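You operate a simulated robot arm through the tools that you are given. There is no shell and no other tool.

You run a simulated robot arm. Do the job below in one go: nothing can be reset, and whatever is moved stays where it is left.

Task
Run both thread rings down their studs and back up; set each blue lever to its result.
Fine: GOOD if the ring goes down to the plate, HOLD if it jams on the way.

It is judged by the outcome, as a careful person would: the job done as asked, and still so three seconds after it is handed in. It fails if anything else is knocked over, pushed out of place, dropped, spilled or broken.

Robot
A 7-joint arm with a fingered hand, fixed in place. Base frame: the origin is on the floor under the middle of its stand, x ahead of it, y to its left, z up; the work surface is at about z = 0.84. Lengths are in m, angles in rad, forces in N, time in s.
With the tool pointing down near the work surface it reaches from about 0.2 to 0.76 m from the base axis. Its first joint turns from -2.897 to 2.897 rad. Payload 4 kg.
The tool frame sits at the grasp point between the pads (the TCP): z along the fingers, y along the line on which they close. The tips reach 0.028 m beyond it. The gripper opens to 0.168 m; its body begins 0.079 m behind the TCP. The gripper is a hand of 4 fingers: y runs from the thumb to the fingers, the wrist lies at [0, 0, -0.249] in the tool frame, and closing takes about 1.5 s.
Orientation is that of the tool frame in the base frame, as [roll, pitch, yaw] about the fixed x, y, z axes, in that order (R = Rz(yaw) Ry(pitch) Rx(roll)). With the fingers straight down and closing along the base's y, the tool's x points along the base's -x, its y along +y and its z along -z.

Tools
- The arm moves only by the tool arm_command. Its argument "series" is one flat list of numbers, 6 for each row, row after row: the shift along the base's x, y, z in units of 300 mm (1.0 is 300 mm), then the turn, a rotation vector about the base's x, y, z in units of 90 degrees (1.0 is 90 degrees). In form: [tx, ty, tz, wx, wy, wz, tx, ty, tz, wx, wy, wz, ...]. A call has 1 to 20 rows; each row is the pose to reach, as a shift and turn from the pose commanded when the call began. "claw" is the gripper command, from -1 (shut) to 1 (fully open), values between in proportion, set as the call begins (left out, the last holds). A call with a number of a shift or a turn outside -1 to 1 is refused whole. Rows are played at 5 a second. More than 0.05 m and 0.15 rad between two rows, or a gripper value outside its range, and nothing of the call is played. A pose out of reach is approached as far as the arm can. The call stops where the force on the tool passes 40 N (or 10 N more than at its start, if that is more) or the arm is blocked; 0.2 s more then pass. The fingers move at their own pace (about 0.153 m/s each) and stop on an object; they squeeze with about 26 N. The grip force told is the motor's: it shows also when the fingers shut on nothing. Time passes only in rows, and 0.2 s behind the last, so rows that repeat a pose let the fingers close. It gives the time, the measured TCP pose, the force on the tool (base axes), the opening and the grip force at its end, in the units of the frame above (readings bear some noise), with the torque about the TCP (base axes, N m) and any sound that the robot's microphone picked up.
- Cameras (640 x 400 px; columns grow to the right, rows downward): "scene" is fixed at [0.2206, 0.6512, 1.5619]; the picture's right is [-0.80, -0.60, 0.00], its down [-0.38, 0.50, -0.78] and it looks along [0.47, -0.62, -0.62] (base axes); focal length 371 px, centre (320, 200). "wrist" rides on the gripper at [0.06, -0.06, -0.11] in the tool frame; the picture's right is [0.71, 0.71, 0.00], its down [-0.56, 0.56, -0.61] and it looks along [-0.43, 0.43, 0.79] (tool axes); focal length 265 px, centre (320, 200). There is no depth. A picture from a camera that has moved, and an enlarged one, comes with that camera's place and axes in the base frame and with its lens.
- snapshot(camera): a new picture of that camera. The clock stands still meanwhile.
- lift_body(by): slides the trunk up (or, below 0, down) by that many m; the arm rides with it, the base frame stays. It gives what a move gives, with no picture.
- curl_fingers(finger1, finger2, finger3, thumb_bend): sets how far each is bent, from 0 (flat) to 1 (curled in); at 0.3 the hand is open as for a grip, at 0.7 the pads meet at the TCP. One left out holds its place. A second passes; each finger stops where it meets its share of the squeeze, and holds until it gets a number again. A gripper value or a shape takes the hand back. It gives what a move gives, with no picture; readings hold the bend of each and the force on the fingers (four entries, about 0 where the hand has none), thumb and palm.
- grasp_type(shape): the hand has 4 fingers and takes this shape, open, in about a second: jaw (thumb against the fingers, like two jaws); tri (thumb and two fingers); tip (a fingertip pinch); poke (one finger out to press); point (the index stretched); flat (the hand flat); cup (the hand cupped); fist (a fist). The gripper value then closes the fingers along that shape, each until it touches; the sizes above hold for jaw. It gives what a move gives, with no picture.
- close_up(camera, box): a new picture of the part [left, top, right, bottom] of that camera's present view, enlarged. The clock stands still meanwhile.
- job_done(): hands the job in; it is judged then, once.

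Nothing tells you positions but the pictures and the camera data. Unless the task says otherwise, let go and move clear before handing in.

The tools are called as a command line: name --argument value ..., lists and objects as JSON in quotes. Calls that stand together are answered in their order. arm_command: Moves the arm, as the interface text tells. Its arguments: {"type":"object","properties":{"series":{"type":"array","items":{"type":"number"}},"claw":{"type":"number"}},"required":["series"]} The other tools are called the same way: lift_body (by) moves the trunk up or down; grasp_type (shape) gives the hand a shape; curl_fingers (finger1, finger2, finger3, thumb_bend) moves the fingers one by one; snapshot (camera) takes a picture; close_up (camera, box) takes an enlarged picture of a part of a camera's view; job_done () hands the job in.

At the start:

```text
t: 0.0
ee_pos: [0.4547, 0.0514, 1.1597]
ee_rot: [3.141, 0.001, -3.142]
contact_force: [0.8, 0.2, -0.2]
moment: [0.01, -0.03, -0.06]
finger_gap: 0.1681
gripper_force: 0.1
shape: jaw
bend: [0.3, 0.3, 0.3, 0.3]
finger forces: [0.1, 0.1, 0.1, 0.1, 0.0, 0.0]
trunk travel left (down, up): [-0.525, 0.065]
```

scene: 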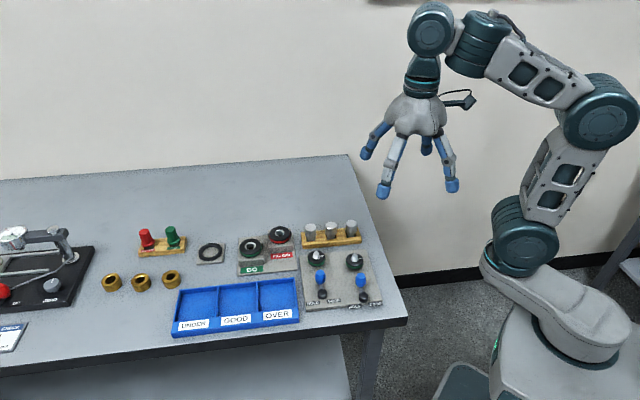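
wrist: 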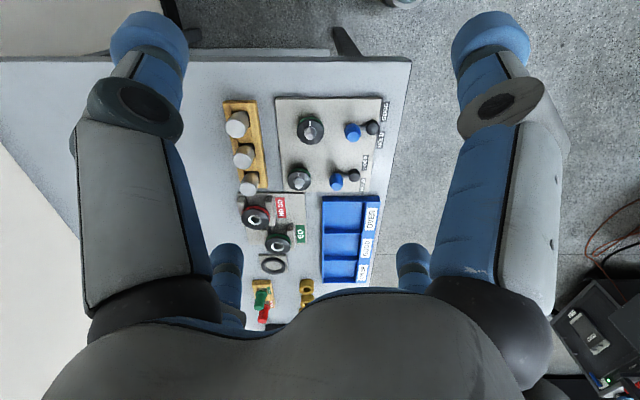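

I see a bench with several gauges; the thread ring panel seems to be the grey plate with two dark knobs and two blue levers at the right end of the scene view. I'll take enlarged pictures before moving.

close_up --camera "scene" --box '[220, 200, 420, 325]'

close_up --camera "wrist" --box '[220, 80, 420, 205]'

close_up --camera "scene" --box '[290, 235, 400, 315]'

```text
3.20 times, centred on (320, 262) of scene
camera zoom: at [0.2206, 0.6512, 1.5619], right [-0.8, -0.6, 0.0], down [-0.38, 0.5, -0.78], along [0.47, -0.62, -0.62], focal length 1187 px, centre (320, 0)
```

zoom: 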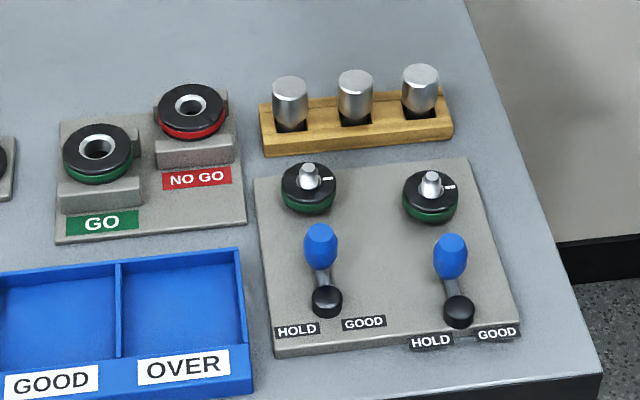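

```text
3.20 times, centred on (320, 142) of wrist
camera zoom: at [0.3934, -0.009, 1.2687], right [-0.71, 0.71, 0.0], down [0.56, 0.56, 0.61], along [0.43, 0.43, -0.79], focal length 849 px, centre (320, 384)
```

zoom: 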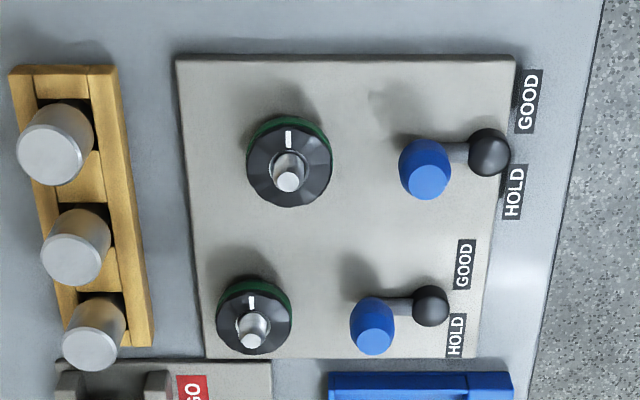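

```text
5.00 times, centred on (345, 275) of scene
camera zoom: at [0.2206, 0.6512, 1.5619], right [-0.8, -0.6, 0.0], down [-0.38, 0.5, -0.78], along [0.47, -0.62, -0.62], focal length 1854 px, centre (195, -175)
```

zoom: 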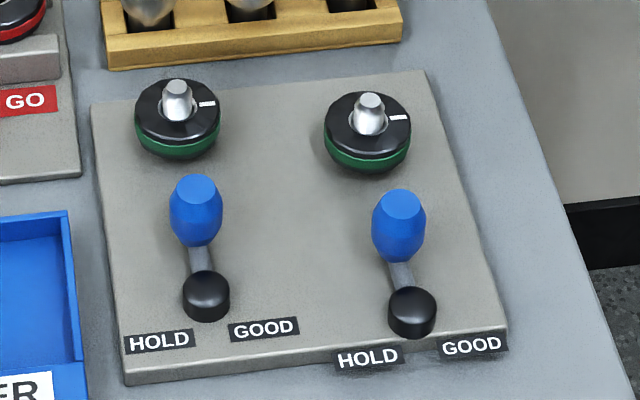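

The two green-rimmed rings sit near the tops of their studs (about (0.526,0.102) and (0.607,0.151)), each with a blue lever behind it. I'll bring the hand over the panel to look closer and get better positions.

arm_command --series '[0.054, 0.074, -0.09, 0, 0, 0, 0.109, 0.148, -0.18, 0, 0, 0, 0.163, 0.222, -0.27, 0, 0, 0, 0.218, 0.295, -0.3667, 0, 0, 0, 0.218, 0.295, -0.3667, 0, 0, 0]'

snapshot --camera "wrist"

snapshot --camera "scene"

```text
t: 1.2
ee_pos: [0.5214, 0.1392, 1.0456]
ee_rot: [3.141, 0.001, 3.14]
contact_force: [0.4, -0.3, -0.1]
moment: [0.01, 0.03, -0.01]
finger_gap: 0.1681
gripper_force: 0.1
shape: jaw
bend: [0.3, 0.3, 0.3, 0.3]
finger forces: [0.0, 0.0, 0.0, 0.0, 0.0, 0.0]
trunk travel left (down, up): [-0.525, 0.065]
```

```text
taken
camera wrist: at [0.4598, 0.0794, 1.1566], right [-0.71, 0.71, 0.0], down [0.56, 0.56, 0.61], along [0.43, 0.43, -0.79], focal length 265 px, centre (320, 200)
```

wrist: 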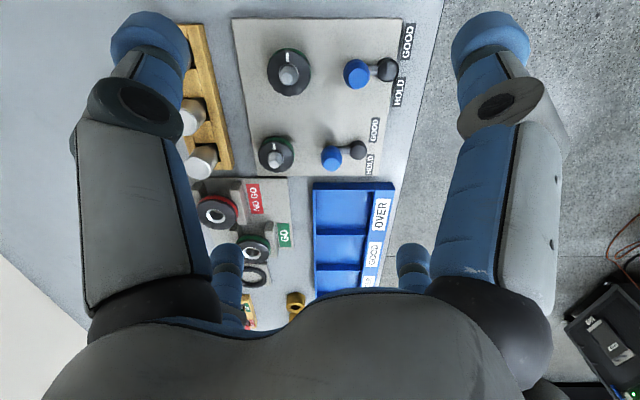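

```text
taken
```

scene: 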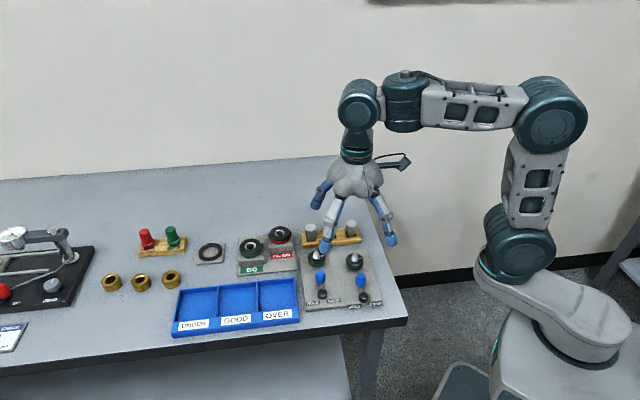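

close_up --camera "wrist" --box '[220, 10, 430, 190]'

close_up --camera "wrist" --box '[250, 30, 350, 95]'

close_up --camera "wrist" --box '[320, 20, 430, 180]'

```text
2.22 times, centred on (325, 100) of wrist
camera zoom: at [0.4598, 0.0794, 1.1566], right [-0.71, 0.71, 0.0], down [0.56, 0.56, 0.61], along [0.43, 0.43, -0.79], focal length 590 px, centre (309, 422)
```

zoom: 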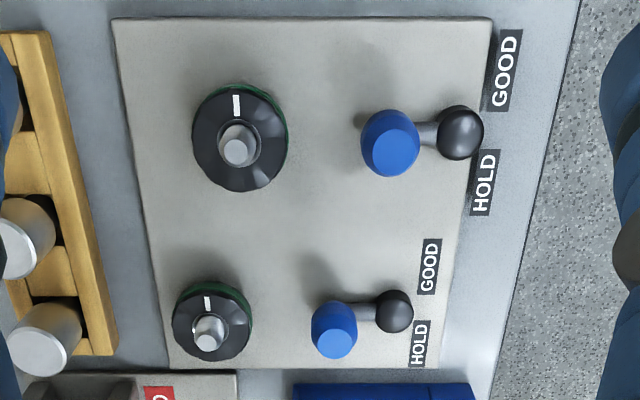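

```text
6.15 times, centred on (300, 62) of wrist
camera zoom: at [0.4598, 0.0794, 1.1566], right [-0.71, 0.71, 0.0], down [0.56, 0.56, 0.61], along [0.43, 0.43, -0.79], focal length 1633 px, centre (443, 1046)
```

zoom: 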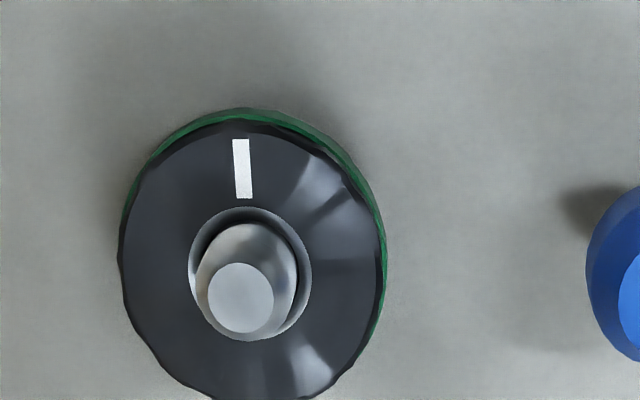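

```text
2.50 times, centred on (375, 100) of wrist
camera zoom: at [0.4598, 0.0794, 1.1566], right [-0.71, 0.71, 0.0], down [0.56, 0.56, 0.61], along [0.43, 0.43, -0.79], focal length 664 px, centre (182, 450)
```

zoom: 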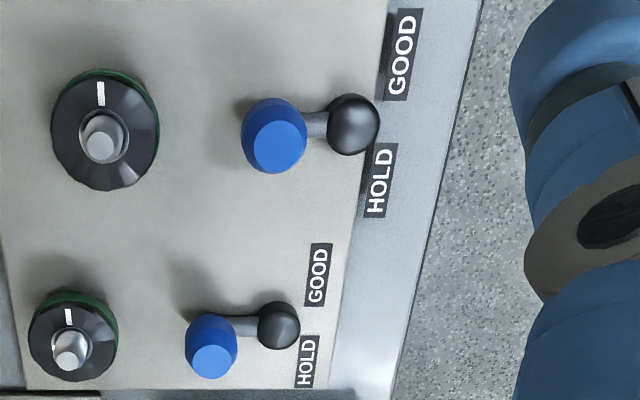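

The hand is above the panel, which sits turned 45° on the bench. Both levers are in a middle position, with HOLD on the +x+y side and GOOD on the −x−y side. I'll zoom tightly on the rings and levers to judge heights.

close_up --camera "scene" --box '[335, 245, 375, 270]'

close_up --camera "scene" --box '[300, 245, 340, 270]'

close_up --camera "scene" --box '[335, 265, 391, 310]'

```text
16.00 times, centred on (355, 258) of scene
camera zoom: at [0.2206, 0.6512, 1.5619], right [-0.8, -0.6, 0.0], down [-0.38, 0.5, -0.78], along [0.47, -0.62, -0.62], focal length 5934 px, centre (-240, -720)
```

zoom: 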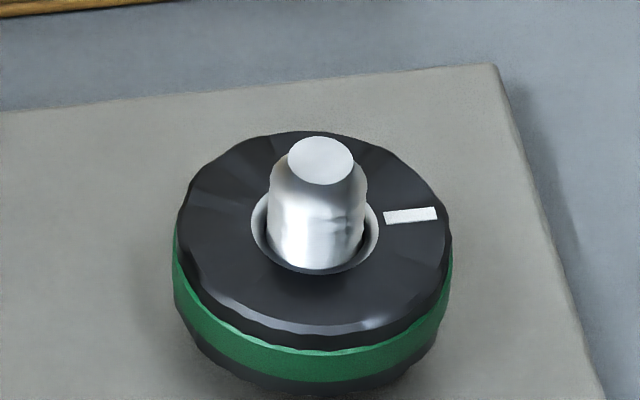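

```text
16.00 times, centred on (320, 258) of scene
camera zoom: at [0.2206, 0.6512, 1.5619], right [-0.8, -0.6, 0.0], down [-0.38, 0.5, -0.78], along [0.47, -0.62, -0.62], focal length 5934 px, centre (320, -720)
```

zoom: 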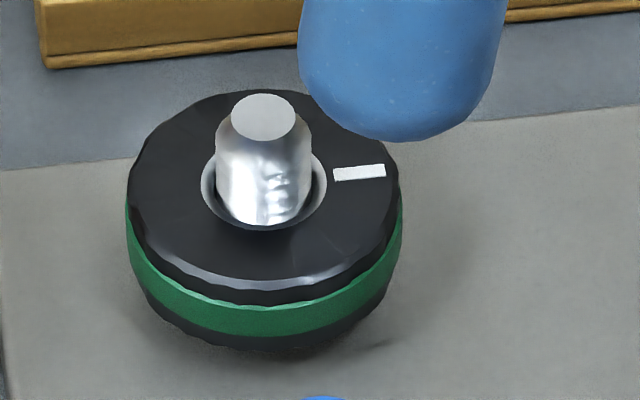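

```text
8.89 times, centred on (363, 288) of scene
camera zoom: at [0.2206, 0.6512, 1.5619], right [-0.8, -0.6, 0.0], down [-0.38, 0.5, -0.78], along [0.47, -0.62, -0.62], focal length 3296 px, centre (-62, -578)
```

zoom: 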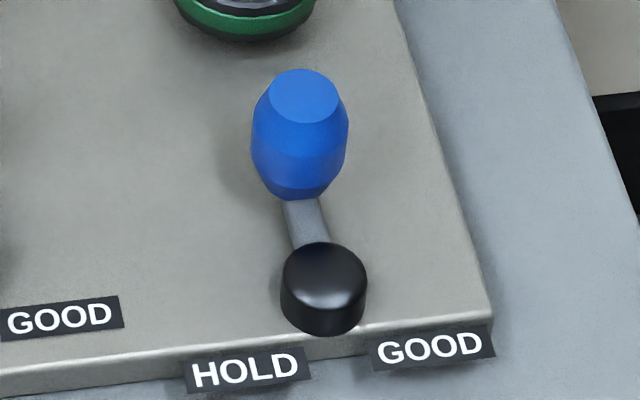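

Ring A's top is at about z 0.872 and its stud top at 0.888; there looks to be roughly 1 cm of gap down to the plate. I'll partly close the hand in the air to see how the four fingers come together.

arm_command --series '[0, 0, 0, 0, 0, 0, 0, 0, 0, 0, 0, 0, 0, 0, 0, 0, 0, 0, 0, 0, 0, 0, 0, 0, 0, 0, 0, 0, 0, 0]' --claw -0.3

snapshot --camera "wrist"

close_up --camera "scene" --box '[280, 140, 420, 270]'

```text
t: 2.4
ee_pos: [0.5201, 0.1407, 1.0481]
ee_rot: [-3.141, 0.0, -3.141]
contact_force: [0.1, 0.1, 0.1]
moment: [0.04, 0.01, -0.03]
finger_gap: 0.0593
gripper_force: 0.0
shape: jaw
bend: [0.79, 0.79, 0.79, 0.42]
finger forces: [0.0, 0.0, 0.0, 0.0, 0.0, 0.0]
trunk travel left (down, up): [-0.525, 0.065]
```

```text
taken
camera wrist: at [0.4596, 0.0791, 1.1569], right [-0.71, 0.71, 0.0], down [0.56, 0.56, 0.61], along [0.43, 0.43, -0.79], focal length 265 px, centre (320, 200)
```

wrist: 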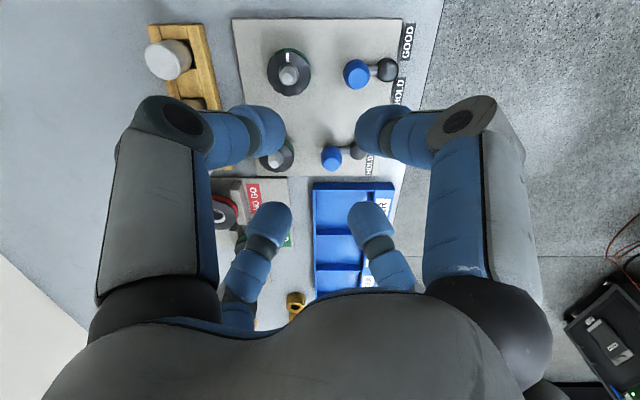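

```text
3.08 times, centred on (350, 205) of scene
camera zoom: at [0.2206, 0.6512, 1.5619], right [-0.8, -0.6, 0.0], down [-0.38, 0.5, -0.78], along [0.47, -0.62, -0.62], focal length 1141 px, centre (228, 185)
```

zoom: 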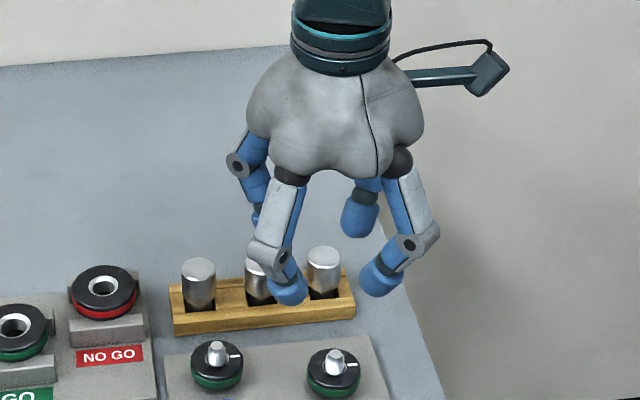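

The four fingers close symmetrically onto the TCP, which suits a ring. I'll close to about ring size (0.042) in the air to see how far the knuckles stick out compared with the lever knobs.

arm_command --series '[0, 0, 0, 0, 0, 0, 0, 0, 0, 0, 0, 0]' --claw -0.5

snapshot --camera "wrist"

close_up --camera "scene" --box '[310, 150, 400, 240]'

```text
t: 3.0
ee_pos: [0.5212, 0.14, 1.0475]
ee_rot: [3.141, -0.001, 3.14]
contact_force: [0.0, 0.2, 0.3]
moment: [0.0, 0.01, 0.02]
finger_gap: 0.0424
gripper_force: 0.1
shape: jaw
bend: [0.78, 0.78, 0.78, 0.49]
finger forces: [0.0, 0.0, 0.0, 0.1, 0.0, 0.0]
trunk travel left (down, up): [-0.525, 0.065]
```

```text
taken
camera wrist: at [0.4596, 0.0791, 1.1569], right [-0.71, 0.71, 0.0], down [0.56, 0.56, 0.61], along [0.43, 0.43, -0.79], focal length 265 px, centre (320, 200)
```

wrist: 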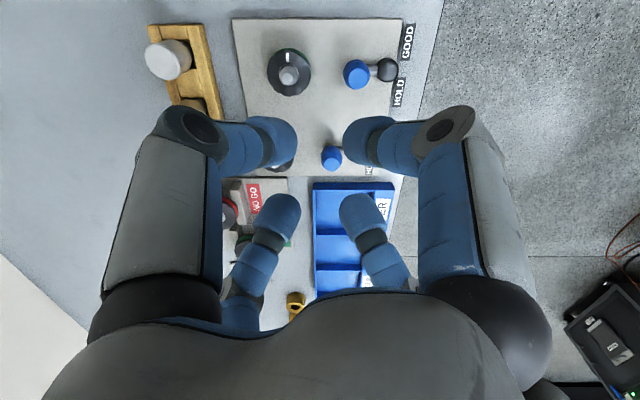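

```text
4.44 times, centred on (355, 195) of scene
camera zoom: at [0.2206, 0.6512, 1.5619], right [-0.8, -0.6, 0.0], down [-0.38, 0.5, -0.78], along [0.47, -0.62, -0.62], focal length 1648 px, centre (164, 222)
```

zoom: 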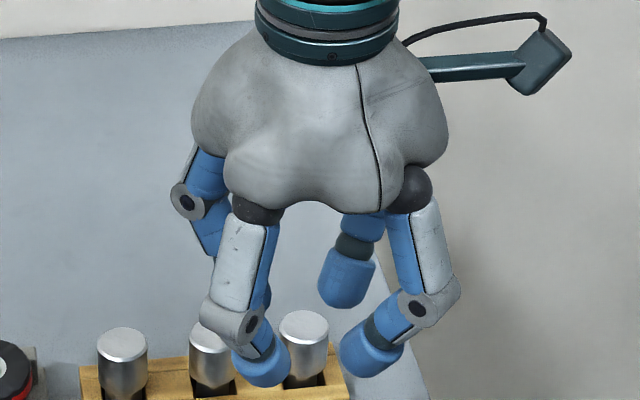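

The hand closed to ring size has knuckles that should sit just above the lever knobs, and the current yaw straddles the knob. I'll open slightly and move over ring A, stopping high to check centring.

arm_command --series '[0.006, -0.0432, -0.1108, 0, 0, 0, 0.012, -0.0865, -0.2215, 0, 0, 0, 0.018, -0.1297, -0.3323, 0, 0, 0, 0.018, -0.1297, -0.3323, 0, 0, 0]' --claw -0.2

snapshot --camera "wrist"

close_up --camera "scene" --box '[290, 190, 420, 320]'

```text
t: 4.0
ee_pos: [0.5246, 0.1027, 0.9476]
ee_rot: [-3.14, 0.0, 3.14]
contact_force: [-1.0, -0.2, -0.9]
moment: [0.0, 0.01, 0.01]
finger_gap: 0.0669
gripper_force: 0.1
shape: jaw
bend: [0.79, 0.79, 0.79, 0.4]
finger forces: [0.0, 0.1, 0.1, 0.1, 0.1, 0.1]
trunk travel left (down, up): [-0.525, 0.065]
```

```text
taken
camera wrist: at [0.4644, 0.0419, 1.0561], right [-0.71, 0.71, 0.0], down [0.56, 0.56, 0.61], along [0.43, 0.43, -0.79], focal length 265 px, centre (320, 200)
```

wrist: 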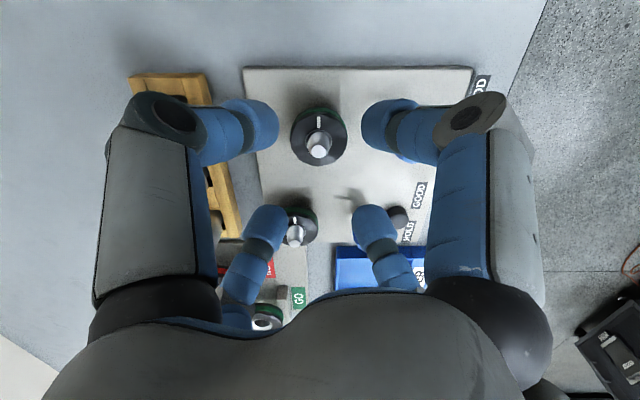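

```text
3.08 times, centred on (355, 255) of scene
camera zoom: at [0.2206, 0.6512, 1.5619], right [-0.8, -0.6, 0.0], down [-0.38, 0.5, -0.78], along [0.47, -0.62, -0.62], focal length 1141 px, centre (212, 31)
```

zoom: 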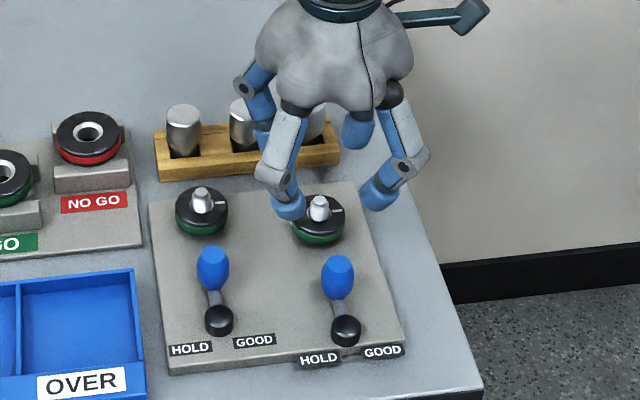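

close_up --camera "wrist" --box '[270, 90, 370, 180]'

```text
4.44 times, centred on (320, 135) of wrist
camera zoom: at [0.4644, 0.0419, 1.0561], right [-0.71, 0.71, 0.0], down [0.56, 0.56, 0.61], along [0.43, 0.43, -0.79], focal length 1180 px, centre (320, 489)
```

zoom: 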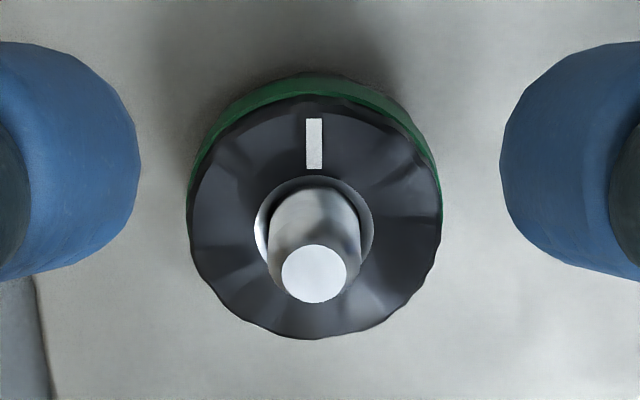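

Ring A's axis is at about (0.5257, 0.1019), and the hand is centred within about 1 mm. I'll lower so the tips straddle the ring, staying clear of the plate.

arm_command --series '[0.002, 0, -0.06, 0, 0, 0, 0.004, 0, -0.12, 0, 0, 0, 0.004, 0, -0.17, 0, 0, 0, 0.004, 0, -0.21, 0, 0, 0, 0.004, 0, -0.21, 0, 0, 0]'

snapshot --camera "wrist"

close_up --camera "scene" --box '[300, 200, 420, 310]'

```text
t: 5.2
ee_pos: [0.5267, 0.1016, 0.8857]
ee_rot: [3.141, 0.001, -3.14]
contact_force: [0.3, -0.3, -0.3]
moment: [0.02, -0.01, 0.02]
finger_gap: 0.0668
gripper_force: 0.0
shape: jaw
bend: [0.79, 0.79, 0.79, 0.4]
finger forces: [0.1, 0.0, 0.0, 0.0, 0.0, 0.0]
trunk travel left (down, up): [-0.525, 0.065]
```

```text
taken
camera wrist: at [0.4653, 0.0413, 0.9949], right [-0.71, 0.71, 0.0], down [0.56, 0.56, 0.61], along [0.43, 0.43, -0.79], focal length 265 px, centre (320, 200)
```

wrist: 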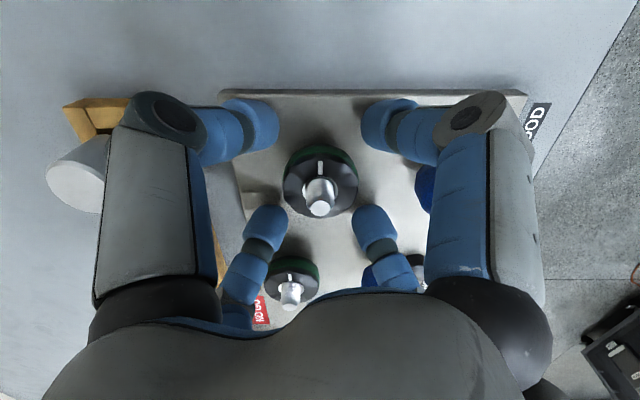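

```text
3.64 times, centred on (360, 255) of scene
camera zoom: at [0.2206, 0.6512, 1.5619], right [-0.8, -0.6, 0.0], down [-0.38, 0.5, -0.78], along [0.47, -0.62, -0.62], focal length 1349 px, centre (174, 0)
```

zoom: 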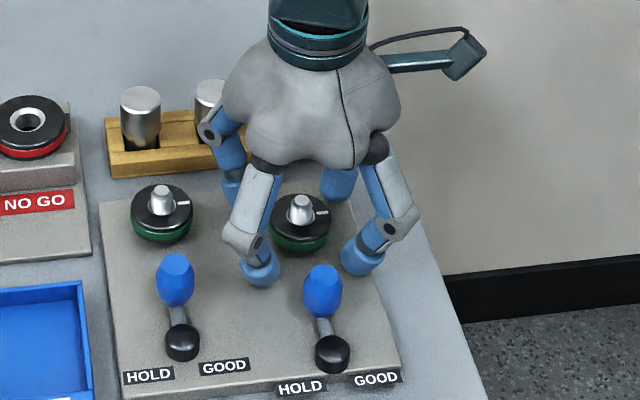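

The fingertips straddle ring A with room to the lever. Now I'll close on it without turning to check the hold.

arm_command --series '[0, 0, 0, 0, 0, 0, 0, 0, 0, 0, 0, 0, 0, 0, 0, 0, 0, 0, 0, 0, 0, 0, 0, 0]' --claw -1

snapshot --camera "wrist"

close_up --camera "scene" --box '[320, 220, 400, 290]'

```text
t: 6.2
ee_pos: [0.5255, 0.101, 0.8846]
ee_rot: [-3.141, 0.0, -3.141]
contact_force: [-0.9, 0.5, -4.3]
moment: [0.04, 0.0, 0.01]
finger_gap: 0.0357
gripper_force: 26.3
shape: jaw
bend: [0.77, 0.77, 0.77, 0.52]
finger forces: [23.1, 23.3, 23.0, 0.1, 23.0, 0.0]
trunk travel left (down, up): [-0.525, 0.065]
```

```text
taken
camera wrist: at [0.4653, 0.0413, 0.9948], right [-0.71, 0.71, 0.0], down [0.56, 0.56, 0.61], along [0.43, 0.43, -0.79], focal length 265 px, centre (320, 200)
```

wrist: 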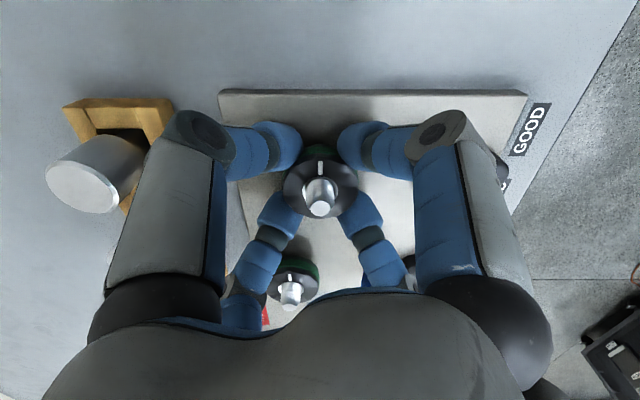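

```text
5.71 times, centred on (360, 255) of scene
camera zoom: at [0.2206, 0.6512, 1.5619], right [-0.8, -0.6, 0.0], down [-0.38, 0.5, -0.78], along [0.47, -0.62, -0.62], focal length 2119 px, centre (91, -114)
```

zoom: 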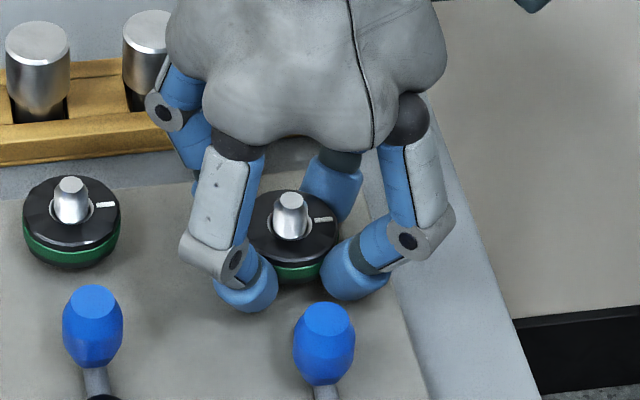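

The ring is held by all four fingers. I'll turn it clockwise about 30° as a trial and read the torque and the index mark.

arm_command --series '[0, 0, 0, 0, 0, -0.07, 0, 0, 0, 0, 0, -0.14, 0, 0, 0, 0, 0, -0.21, 0, 0, 0, 0, 0, -0.28, 0, 0, 0, 0, 0, -0.33, 0, 0, 0, 0, 0, -0.33]'

snapshot --camera "wrist"

close_up --camera "scene" --box '[320, 220, 400, 290]'

```text
t: 7.6
ee_pos: [0.5264, 0.1013, 0.8853]
ee_rot: [-3.137, -0.003, 2.622]
contact_force: [-8.4, 2.4, -28.8]
moment: [0.1, 0.15, 0.05]
finger_gap: 0.0356
gripper_force: 25.9
shape: jaw
bend: [0.77, 0.77, 0.77, 0.52]
finger forces: [22.9, 21.8, 21.2, 0.0, 21.5, 0.0]
trunk travel left (down, up): [-0.525, 0.065]
```

```text
taken
camera wrist: at [0.4441, 0.0793, 0.9953], right [-0.26, 0.96, 0.0], down [0.76, 0.21, 0.61], along [0.59, 0.16, -0.79], focal length 265 px, centre (320, 200)
```

wrist: 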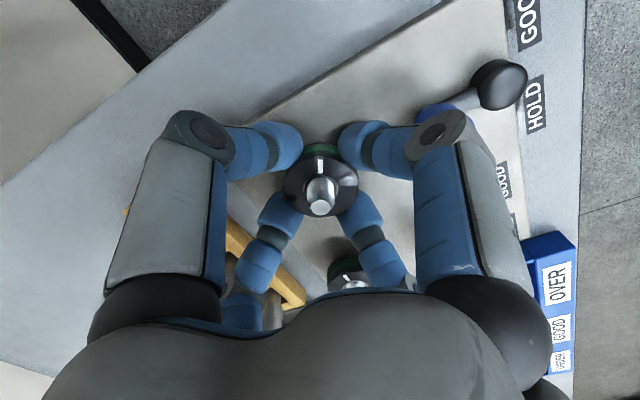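

```text
5.71 times, centred on (360, 255) of scene
camera zoom: at [0.2206, 0.6512, 1.5619], right [-0.8, -0.6, 0.0], down [-0.38, 0.5, -0.78], along [0.47, -0.62, -0.62], focal length 2119 px, centre (91, -114)
```

zoom: 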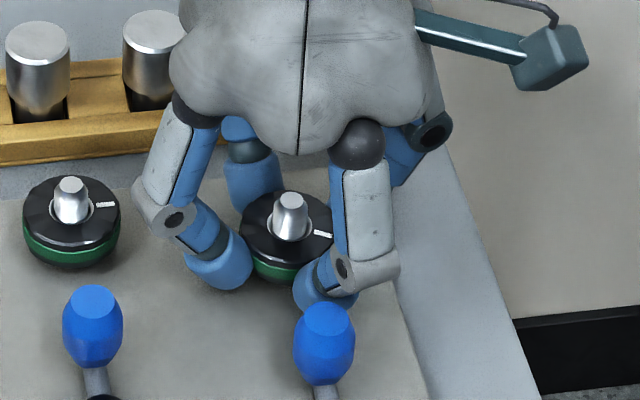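

The ring turns with the hand and is drawing the hand down (about −29 N), so it screws down clockwise. I'll ease the hand down 1 mm to learn how far it sank.

arm_command --series '[0, 0, -0.0017, 0, 0, 0, 0, 0, -0.0033, 0, 0, 0, 0, 0, -0.0033, 0, 0, 0]'

```text
t: 8.4
ee_pos: [0.5275, 0.1013, 0.885]
ee_rot: [3.14, 0.0, 2.623]
contact_force: [-9.5, 4.1, -16.4]
moment: [0.11, 0.16, 0.02]
finger_gap: 0.0355
gripper_force: 25.6
shape: jaw
bend: [0.77, 0.77, 0.77, 0.52]
finger forces: [24.2, 22.7, 21.8, 0.0, 22.5, 0.0]
trunk travel left (down, up): [-0.525, 0.065]
```

Force changes about 12 N per mm, so the ring sank about 2 mm in 30°: a coarse thread. I'll re-zero the hand (down 1.2 mm, −0.7 mm in x), then look at knob clearance.

arm_command --series '[-0.001, 0.0005, -0.002, 0, 0, 0, -0.0023, 0.001, -0.004, 0, 0, 0, -0.0023, 0.001, -0.004, 0, 0, 0]'

close_up --camera "scene" --box '[335, 235, 385, 285]'

close_up --camera "wrist" --box '[270, 80, 540, 240]'

```text
t: 9.2
ee_pos: [0.5262, 0.1019, 0.8841]
ee_rot: [-3.142, 0.002, 2.623]
contact_force: [-4.5, 4.5, -9.6]
moment: [0.07, 0.2, 0.01]
finger_gap: 0.0358
gripper_force: 25.7
shape: jaw
bend: [0.77, 0.77, 0.77, 0.52]
finger forces: [24.1, 23.8, 22.9, 0.0, 22.7, 0.1]
trunk travel left (down, up): [-0.525, 0.065]
```

```text
8.00 times, centred on (360, 260) of scene
camera zoom: at [0.2206, 0.6512, 1.5619], right [-0.8, -0.6, 0.0], down [-0.38, 0.5, -0.78], along [0.47, -0.62, -0.62], focal length 2967 px, centre (0, -280)
```

zoom: 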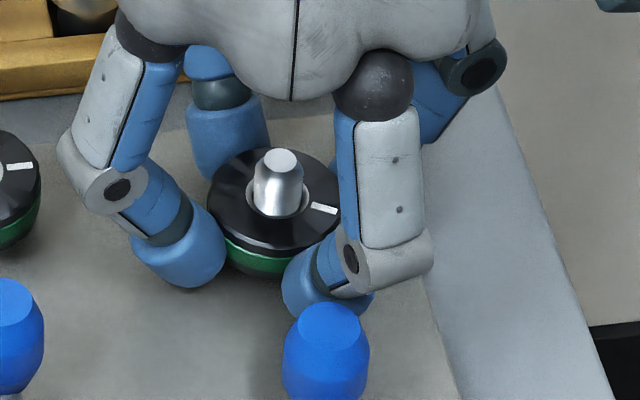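

```text
2.37 times, centred on (405, 160) of wrist
camera zoom: at [0.4432, 0.079, 0.9939], right [-0.26, 0.96, 0.0], down [0.76, 0.21, 0.62], along [0.59, 0.16, -0.79], focal length 629 px, centre (118, 295)
```

zoom: 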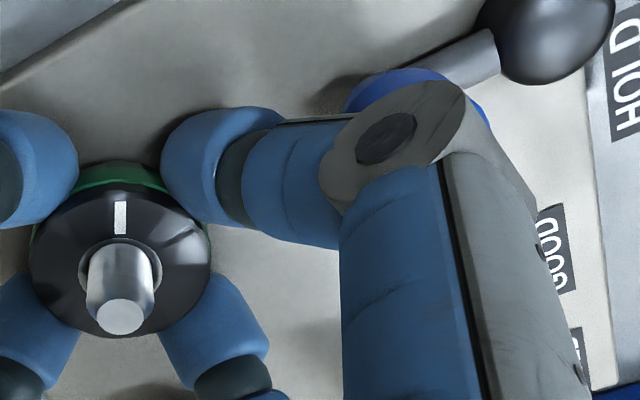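

The thread is coarse (about 6 mm per quarter turn), so short strokes suffice. The finger nearest the lever knob is close to it, so I'll release with a small opening, swing back counter-clockwise and regrip.

arm_command --series '[0, 0, 0, 0, 0, 0, 0, 0, 0, 0, 0, 0, 0, 0, 0, 0, 0, 0.09, 0, 0, 0, 0, 0, 0.18, 0, 0, 0, 0, 0, 0.27, 0, 0, 0, 0, 0, 0.36, 0, 0, 0, 0, 0, 0.45, 0, 0, 0, 0, 0, 0.53, 0, 0, 0, 0, 0, 0.59, 0, 0, 0, 0, 0, 0.59]' --claw -0.45

snapshot --camera "wrist"

close_up --camera "scene" --box '[320, 220, 400, 290]'

```text
t: 11.4
ee_pos: [0.5265, 0.0997, 0.8849]
ee_rot: [3.14, 0.0, -2.73]
contact_force: [0.8, -0.3, -0.4]
moment: [0.01, -0.01, 0.01]
finger_gap: 0.0459
gripper_force: 0.1
shape: jaw
bend: [0.78, 0.78, 0.78, 0.48]
finger forces: [0.0, 0.0, 0.0, 0.0, 0.0, 0.0]
trunk travel left (down, up): [-0.525, 0.065]
```

```text
taken
camera wrist: at [0.494, 0.0217, 0.9939], right [-0.93, 0.37, 0.0], down [0.29, 0.73, 0.61], along [0.23, 0.57, -0.79], focal length 265 px, centre (320, 200)
```

wrist: 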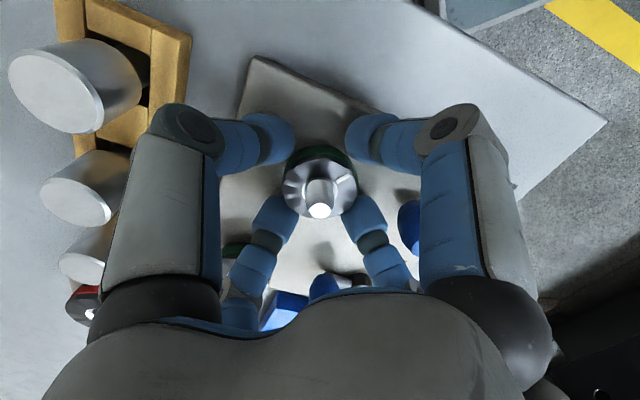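

```text
5.71 times, centred on (360, 255) of scene
camera zoom: at [0.2206, 0.6512, 1.5619], right [-0.8, -0.6, 0.0], down [-0.38, 0.5, -0.78], along [0.47, -0.62, -0.62], focal length 2119 px, centre (91, -114)
```

zoom: 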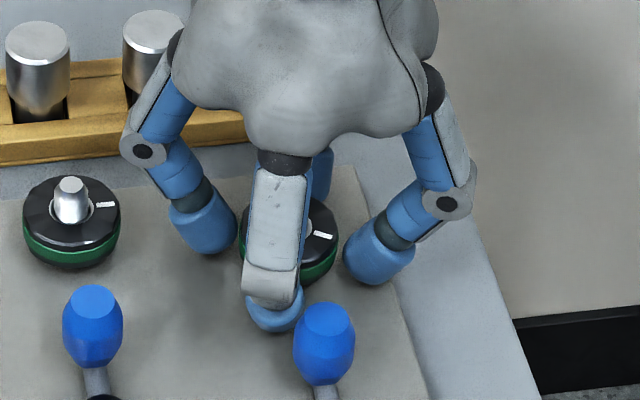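

The ring stayed put on release and the readings are zero. Now I'll regrip and turn clockwise 53° while following the ring down.

arm_command --series '[0, 0, 0, 0, 0, 0, 0, 0, 0, 0, 0, 0, 0, 0, 0, 0, 0, 0, 0, 0, -0.0016, 0, 0, -0.08, 0, 0, -0.0032, 0, 0, -0.16, 0, 0, -0.0048, 0, 0, -0.24, 0, 0, -0.0064, 0, 0, -0.32, 0, 0, -0.008, 0, 0, -0.4, 0, 0, -0.0096, 0, 0, -0.48, 0, 0, -0.011, 0, 0, -0.55, 0, 0, -0.0118, 0, 0, -0.59, 0, 0, -0.0118, 0, 0, -0.59]' --claw -1

close_up --camera "scene" --box '[335, 235, 385, 285]'

snapshot --camera "wrist"

```text
t: 14.0
ee_pos: [0.5259, 0.1004, 0.8818]
ee_rot: [3.14, 0.001, 2.625]
contact_force: [3.5, 4.5, 8.4]
moment: [0.12, -0.1, -0.02]
finger_gap: 0.036
gripper_force: 25.5
shape: jaw
bend: [0.77, 0.77, 0.77, 0.52]
finger forces: [24.8, 26.4, 25.4, 0.1, 23.3, 0.0]
trunk travel left (down, up): [-0.525, 0.065]
```

```text
8.00 times, centred on (360, 260) of scene
camera zoom: at [0.2206, 0.6512, 1.5619], right [-0.8, -0.6, 0.0], down [-0.38, 0.5, -0.78], along [0.47, -0.62, -0.62], focal length 2967 px, centre (0, -280)
```

zoom: 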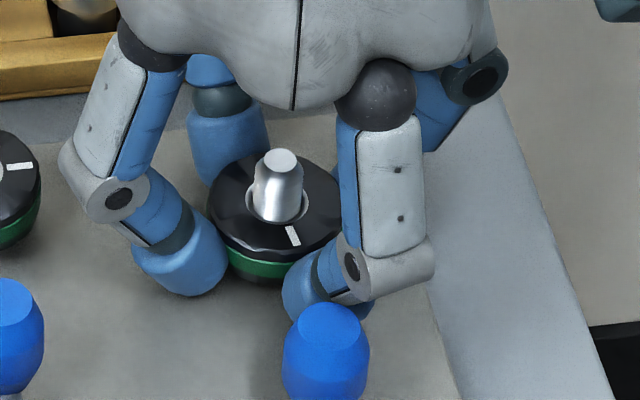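

```text
taken
camera wrist: at [0.4422, 0.0791, 0.9908], right [-0.26, 0.96, 0.0], down [0.76, 0.21, 0.62], along [0.59, 0.16, -0.79], focal length 265 px, centre (320, 200)
```

wrist: 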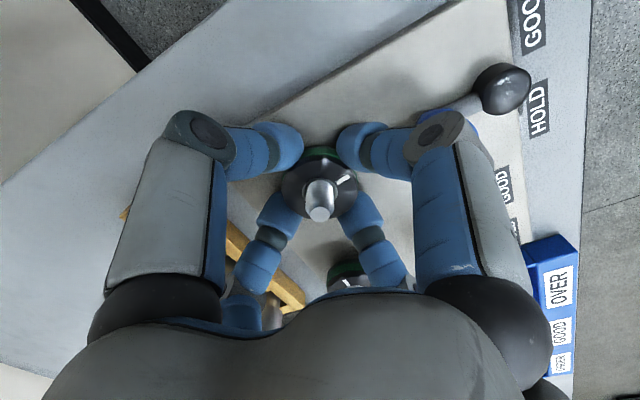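

close_up --camera "scene" --box '[335, 245, 375, 270]'

```text
16.00 times, centred on (355, 258) of scene
camera zoom: at [0.2206, 0.6512, 1.5619], right [-0.8, -0.6, 0.0], down [-0.38, 0.5, -0.78], along [0.47, -0.62, -0.62], focal length 5934 px, centre (-240, -720)
```

zoom: 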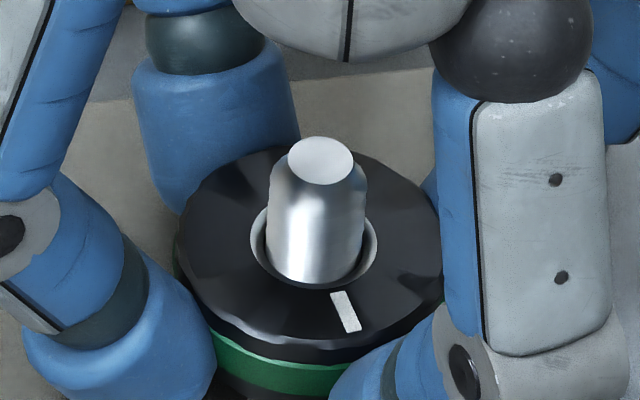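

The ring turned and dropped about 3 mm over 83° (around 13 mm per turn), still free. I'll do another release, swing-back and clockwise stroke.

arm_command --series '[0, 0, 0, 0, 0, 0, 0, 0, 0, 0, 0, 0, 0, 0, 0, 0, 0, 0.09, 0, 0, 0, 0, 0, 0.18, 0, 0, 0, 0, 0, 0.27, 0, 0, 0, 0, 0, 0.36, 0, 0, 0, 0, 0, 0.45, 0, 0, 0, 0, 0, 0.53, 0, 0, 0, 0, 0, 0.59, 0, 0, 0, 0, 0, 0.59]' --claw -0.45

close_up --camera "scene" --box '[335, 235, 385, 285]'

```text
t: 16.2
ee_pos: [0.5245, 0.1013, 0.8803]
ee_rot: [-3.142, 0.002, -2.732]
contact_force: [-0.8, 0.5, 18.3]
moment: [-0.02, 0.05, -0.1]
finger_gap: 0.0468
gripper_force: 0.1
shape: jaw
bend: [0.79, 0.79, 0.79, 0.48]
finger forces: [4.5, 5.0, 3.7, 0.0, 5.7, 0.1]
trunk travel left (down, up): [-0.525, 0.065]
```

```text
8.00 times, centred on (360, 260) of scene
camera zoom: at [0.2206, 0.6512, 1.5619], right [-0.8, -0.6, 0.0], down [-0.38, 0.5, -0.78], along [0.47, -0.62, -0.62], focal length 2967 px, centre (0, -280)
```

zoom: 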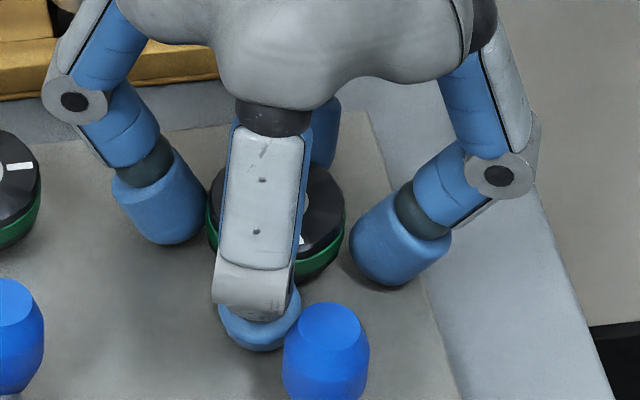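

The fingertips are touching the plate lightly (+18 N), so I'll raise the hand 2 mm before gripping, then turn clockwise another 53° with slight following.

arm_command --series '[0, 0, 0.0035, 0, 0, 0, 0, 0, 0.007, 0, 0, 0]'

arm_command --series '[0, 0, 0, 0, 0, 0, 0, 0, 0, 0, 0, 0, 0, 0, 0, 0, 0, 0, 0, 0, -0.0005, 0, 0, -0.08, 0, 0, -0.001, 0, 0, -0.16, 0, 0, -0.0015, 0, 0, -0.24, 0, 0, -0.002, 0, 0, -0.32, 0, 0, -0.0025, 0, 0, -0.4, 0, 0, -0.003, 0, 0, -0.48, 0, 0, -0.0035, 0, 0, -0.55, 0, 0, -0.004, 0, 0, -0.59, 0, 0, -0.004, 0, 0, -0.59]' --claw -1

close_up --camera "scene" --box '[335, 245, 375, 270]'

snapshot --camera "wrist"

```text
t: 16.8
ee_pos: [0.523, 0.1005, 0.8818]
ee_rot: [-3.141, -0.002, -2.732]
contact_force: [-0.1, 0.9, 1.9]
moment: [0.04, -0.03, 0.01]
finger_gap: 0.0467
gripper_force: 0.0
shape: jaw
bend: [0.78, 0.78, 0.78, 0.48]
finger forces: [0.0, 0.7, 1.2, 0.1, 0.4, 0.0]
trunk travel left (down, up): [-0.525, 0.065]
```

```text
t: 19.4
ee_pos: [0.5239, 0.1019, 0.8813]
ee_rot: [-3.139, -0.001, 2.622]
contact_force: [-15.8, 5.6, -16.1]
moment: [0.17, 0.48, 0.16]
finger_gap: 0.0383
gripper_force: 26.2
shape: jaw
bend: [0.77, 0.78, 0.78, 0.51]
finger forces: [33.0, 21.9, 24.5, 0.1, 19.7, 0.0]
trunk travel left (down, up): [-0.525, 0.065]
```

```text
16.00 times, centred on (355, 258) of scene
camera zoom: at [0.2206, 0.6512, 1.5619], right [-0.8, -0.6, 0.0], down [-0.38, 0.5, -0.78], along [0.47, -0.62, -0.62], focal length 5934 px, centre (-240, -720)
```

zoom: 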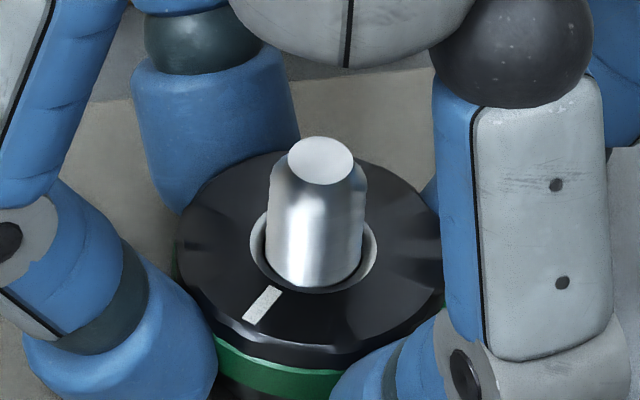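

```text
taken
camera wrist: at [0.442, 0.0795, 0.9905], right [-0.26, 0.96, 0.0], down [0.76, 0.21, 0.61], along [0.59, 0.16, -0.79], focal length 265 px, centre (320, 200)
```

wrist: 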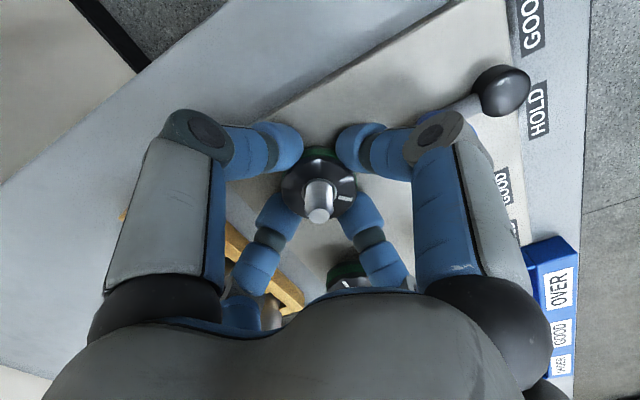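

The ring is turning still (mark now ~138° from start), with slightly higher torque. I'll release and swing back again, then check the height from the picture.

arm_command --series '[0, 0, 0, 0, 0, 0, 0, 0, 0.003, 0, 0, 0, 0, 0, 0.005, 0, 0, 0.09, 0, 0, 0.005, 0, 0, 0.18, 0, 0, 0.005, 0, 0, 0.27, 0, 0, 0.005, 0, 0, 0.36, 0, 0, 0.005, 0, 0, 0.45, 0, 0, 0.005, 0, 0, 0.53, 0, 0, 0.005, 0, 0, 0.59, 0, 0, 0.005, 0, 0, 0.59]' --claw -0.45

close_up --camera "scene" --box '[335, 235, 385, 285]'

close_up --camera "wrist" --box '[220, 90, 420, 290]'

```text
t: 21.6
ee_pos: [0.5256, 0.1026, 0.8834]
ee_rot: [-3.141, 0.001, -2.732]
contact_force: [0.0, 0.4, -0.6]
moment: [0.02, 0.02, -0.02]
finger_gap: 0.0462
gripper_force: 0.1
shape: jaw
bend: [0.78, 0.78, 0.78, 0.48]
finger forces: [0.0, 0.0, 0.0, 0.1, 0.0, 0.0]
trunk travel left (down, up): [-0.525, 0.065]
```

```text
8.00 times, centred on (360, 260) of scene
camera zoom: at [0.2206, 0.6512, 1.5619], right [-0.8, -0.6, 0.0], down [-0.38, 0.5, -0.78], along [0.47, -0.62, -0.62], focal length 2967 px, centre (0, -280)
```

zoom: 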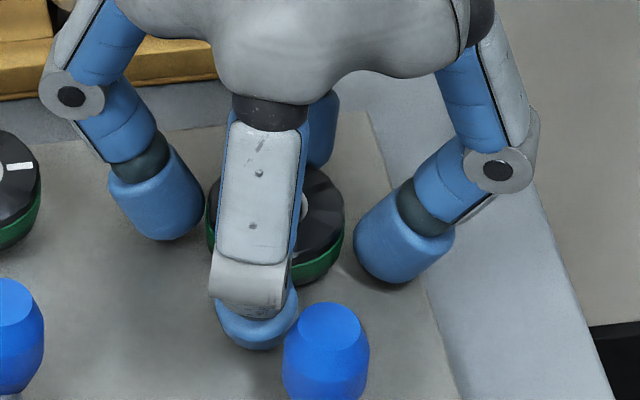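

```text
2.00 times, centred on (320, 190) of wrist
camera zoom: at [0.4938, 0.0221, 0.9923], right [-0.93, 0.37, 0.0], down [0.29, 0.73, 0.61], along [0.23, 0.57, -0.79], focal length 531 px, centre (320, 220)
```

zoom: 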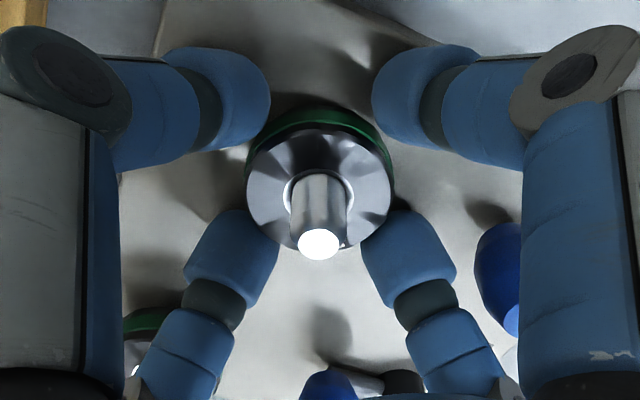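

Free and clear. Next clockwise stroke on ring A.

arm_command --series '[0, 0, 0, 0, 0, 0, 0, 0, 0, 0, 0, 0, 0, 0, 0, 0, 0, 0, 0, 0, -0.0006, 0, 0, -0.08, 0, 0, -0.0012, 0, 0, -0.16, 0, 0, -0.0018, 0, 0, -0.24, 0, 0, -0.0024, 0, 0, -0.32, 0, 0, -0.003, 0, 0, -0.4, 0, 0, -0.0036, 0, 0, -0.48, 0, 0, -0.0042, 0, 0, -0.55, 0, 0, -0.005, 0, 0, -0.59, 0, 0, -0.005, 0, 0, -0.59]' --claw -1

close_up --camera "scene" --box '[335, 245, 375, 270]'

close_up --camera "wrist" --box '[220, 90, 420, 290]'

```text
t: 24.2
ee_pos: [0.5255, 0.101, 0.8814]
ee_rot: [-3.141, 0.0, 2.623]
contact_force: [-4.0, 5.0, -6.2]
moment: [0.09, -0.09, 0.11]
finger_gap: 0.0363
gripper_force: 26.3
shape: jaw
bend: [0.77, 0.77, 0.78, 0.52]
finger forces: [25.0, 23.1, 31.9, 0.0, 23.1, 0.1]
trunk travel left (down, up): [-0.525, 0.065]
```

```text
16.00 times, centred on (355, 258) of scene
camera zoom: at [0.2206, 0.6512, 1.5619], right [-0.8, -0.6, 0.0], down [-0.38, 0.5, -0.78], along [0.47, -0.62, -0.62], focal length 5934 px, centre (-240, -720)
```

zoom: 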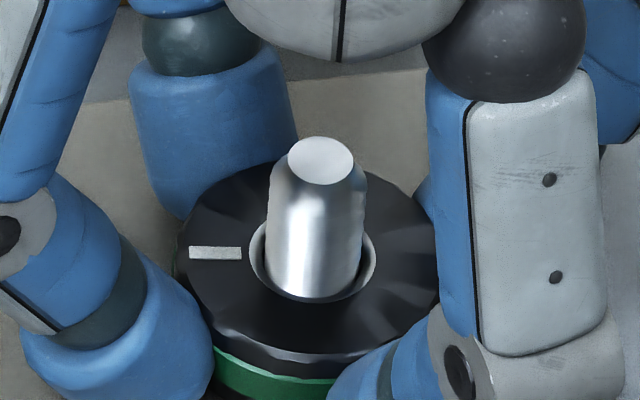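

```text
2.00 times, centred on (320, 190) of wrist
camera zoom: at [0.4431, 0.0795, 0.9908], right [-0.26, 0.96, 0.0], down [0.76, 0.21, 0.61], along [0.59, 0.16, -0.79], focal length 531 px, centre (320, 220)
```

zoom: 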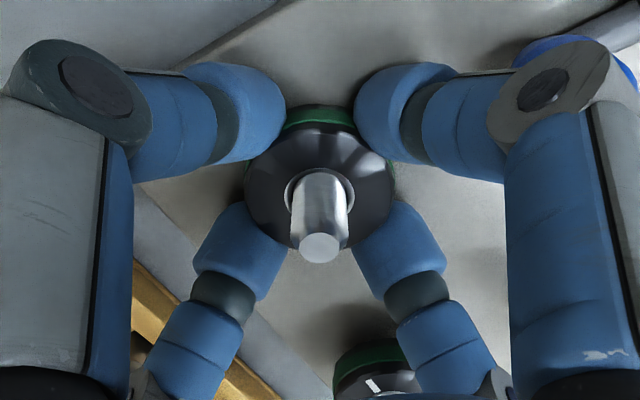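

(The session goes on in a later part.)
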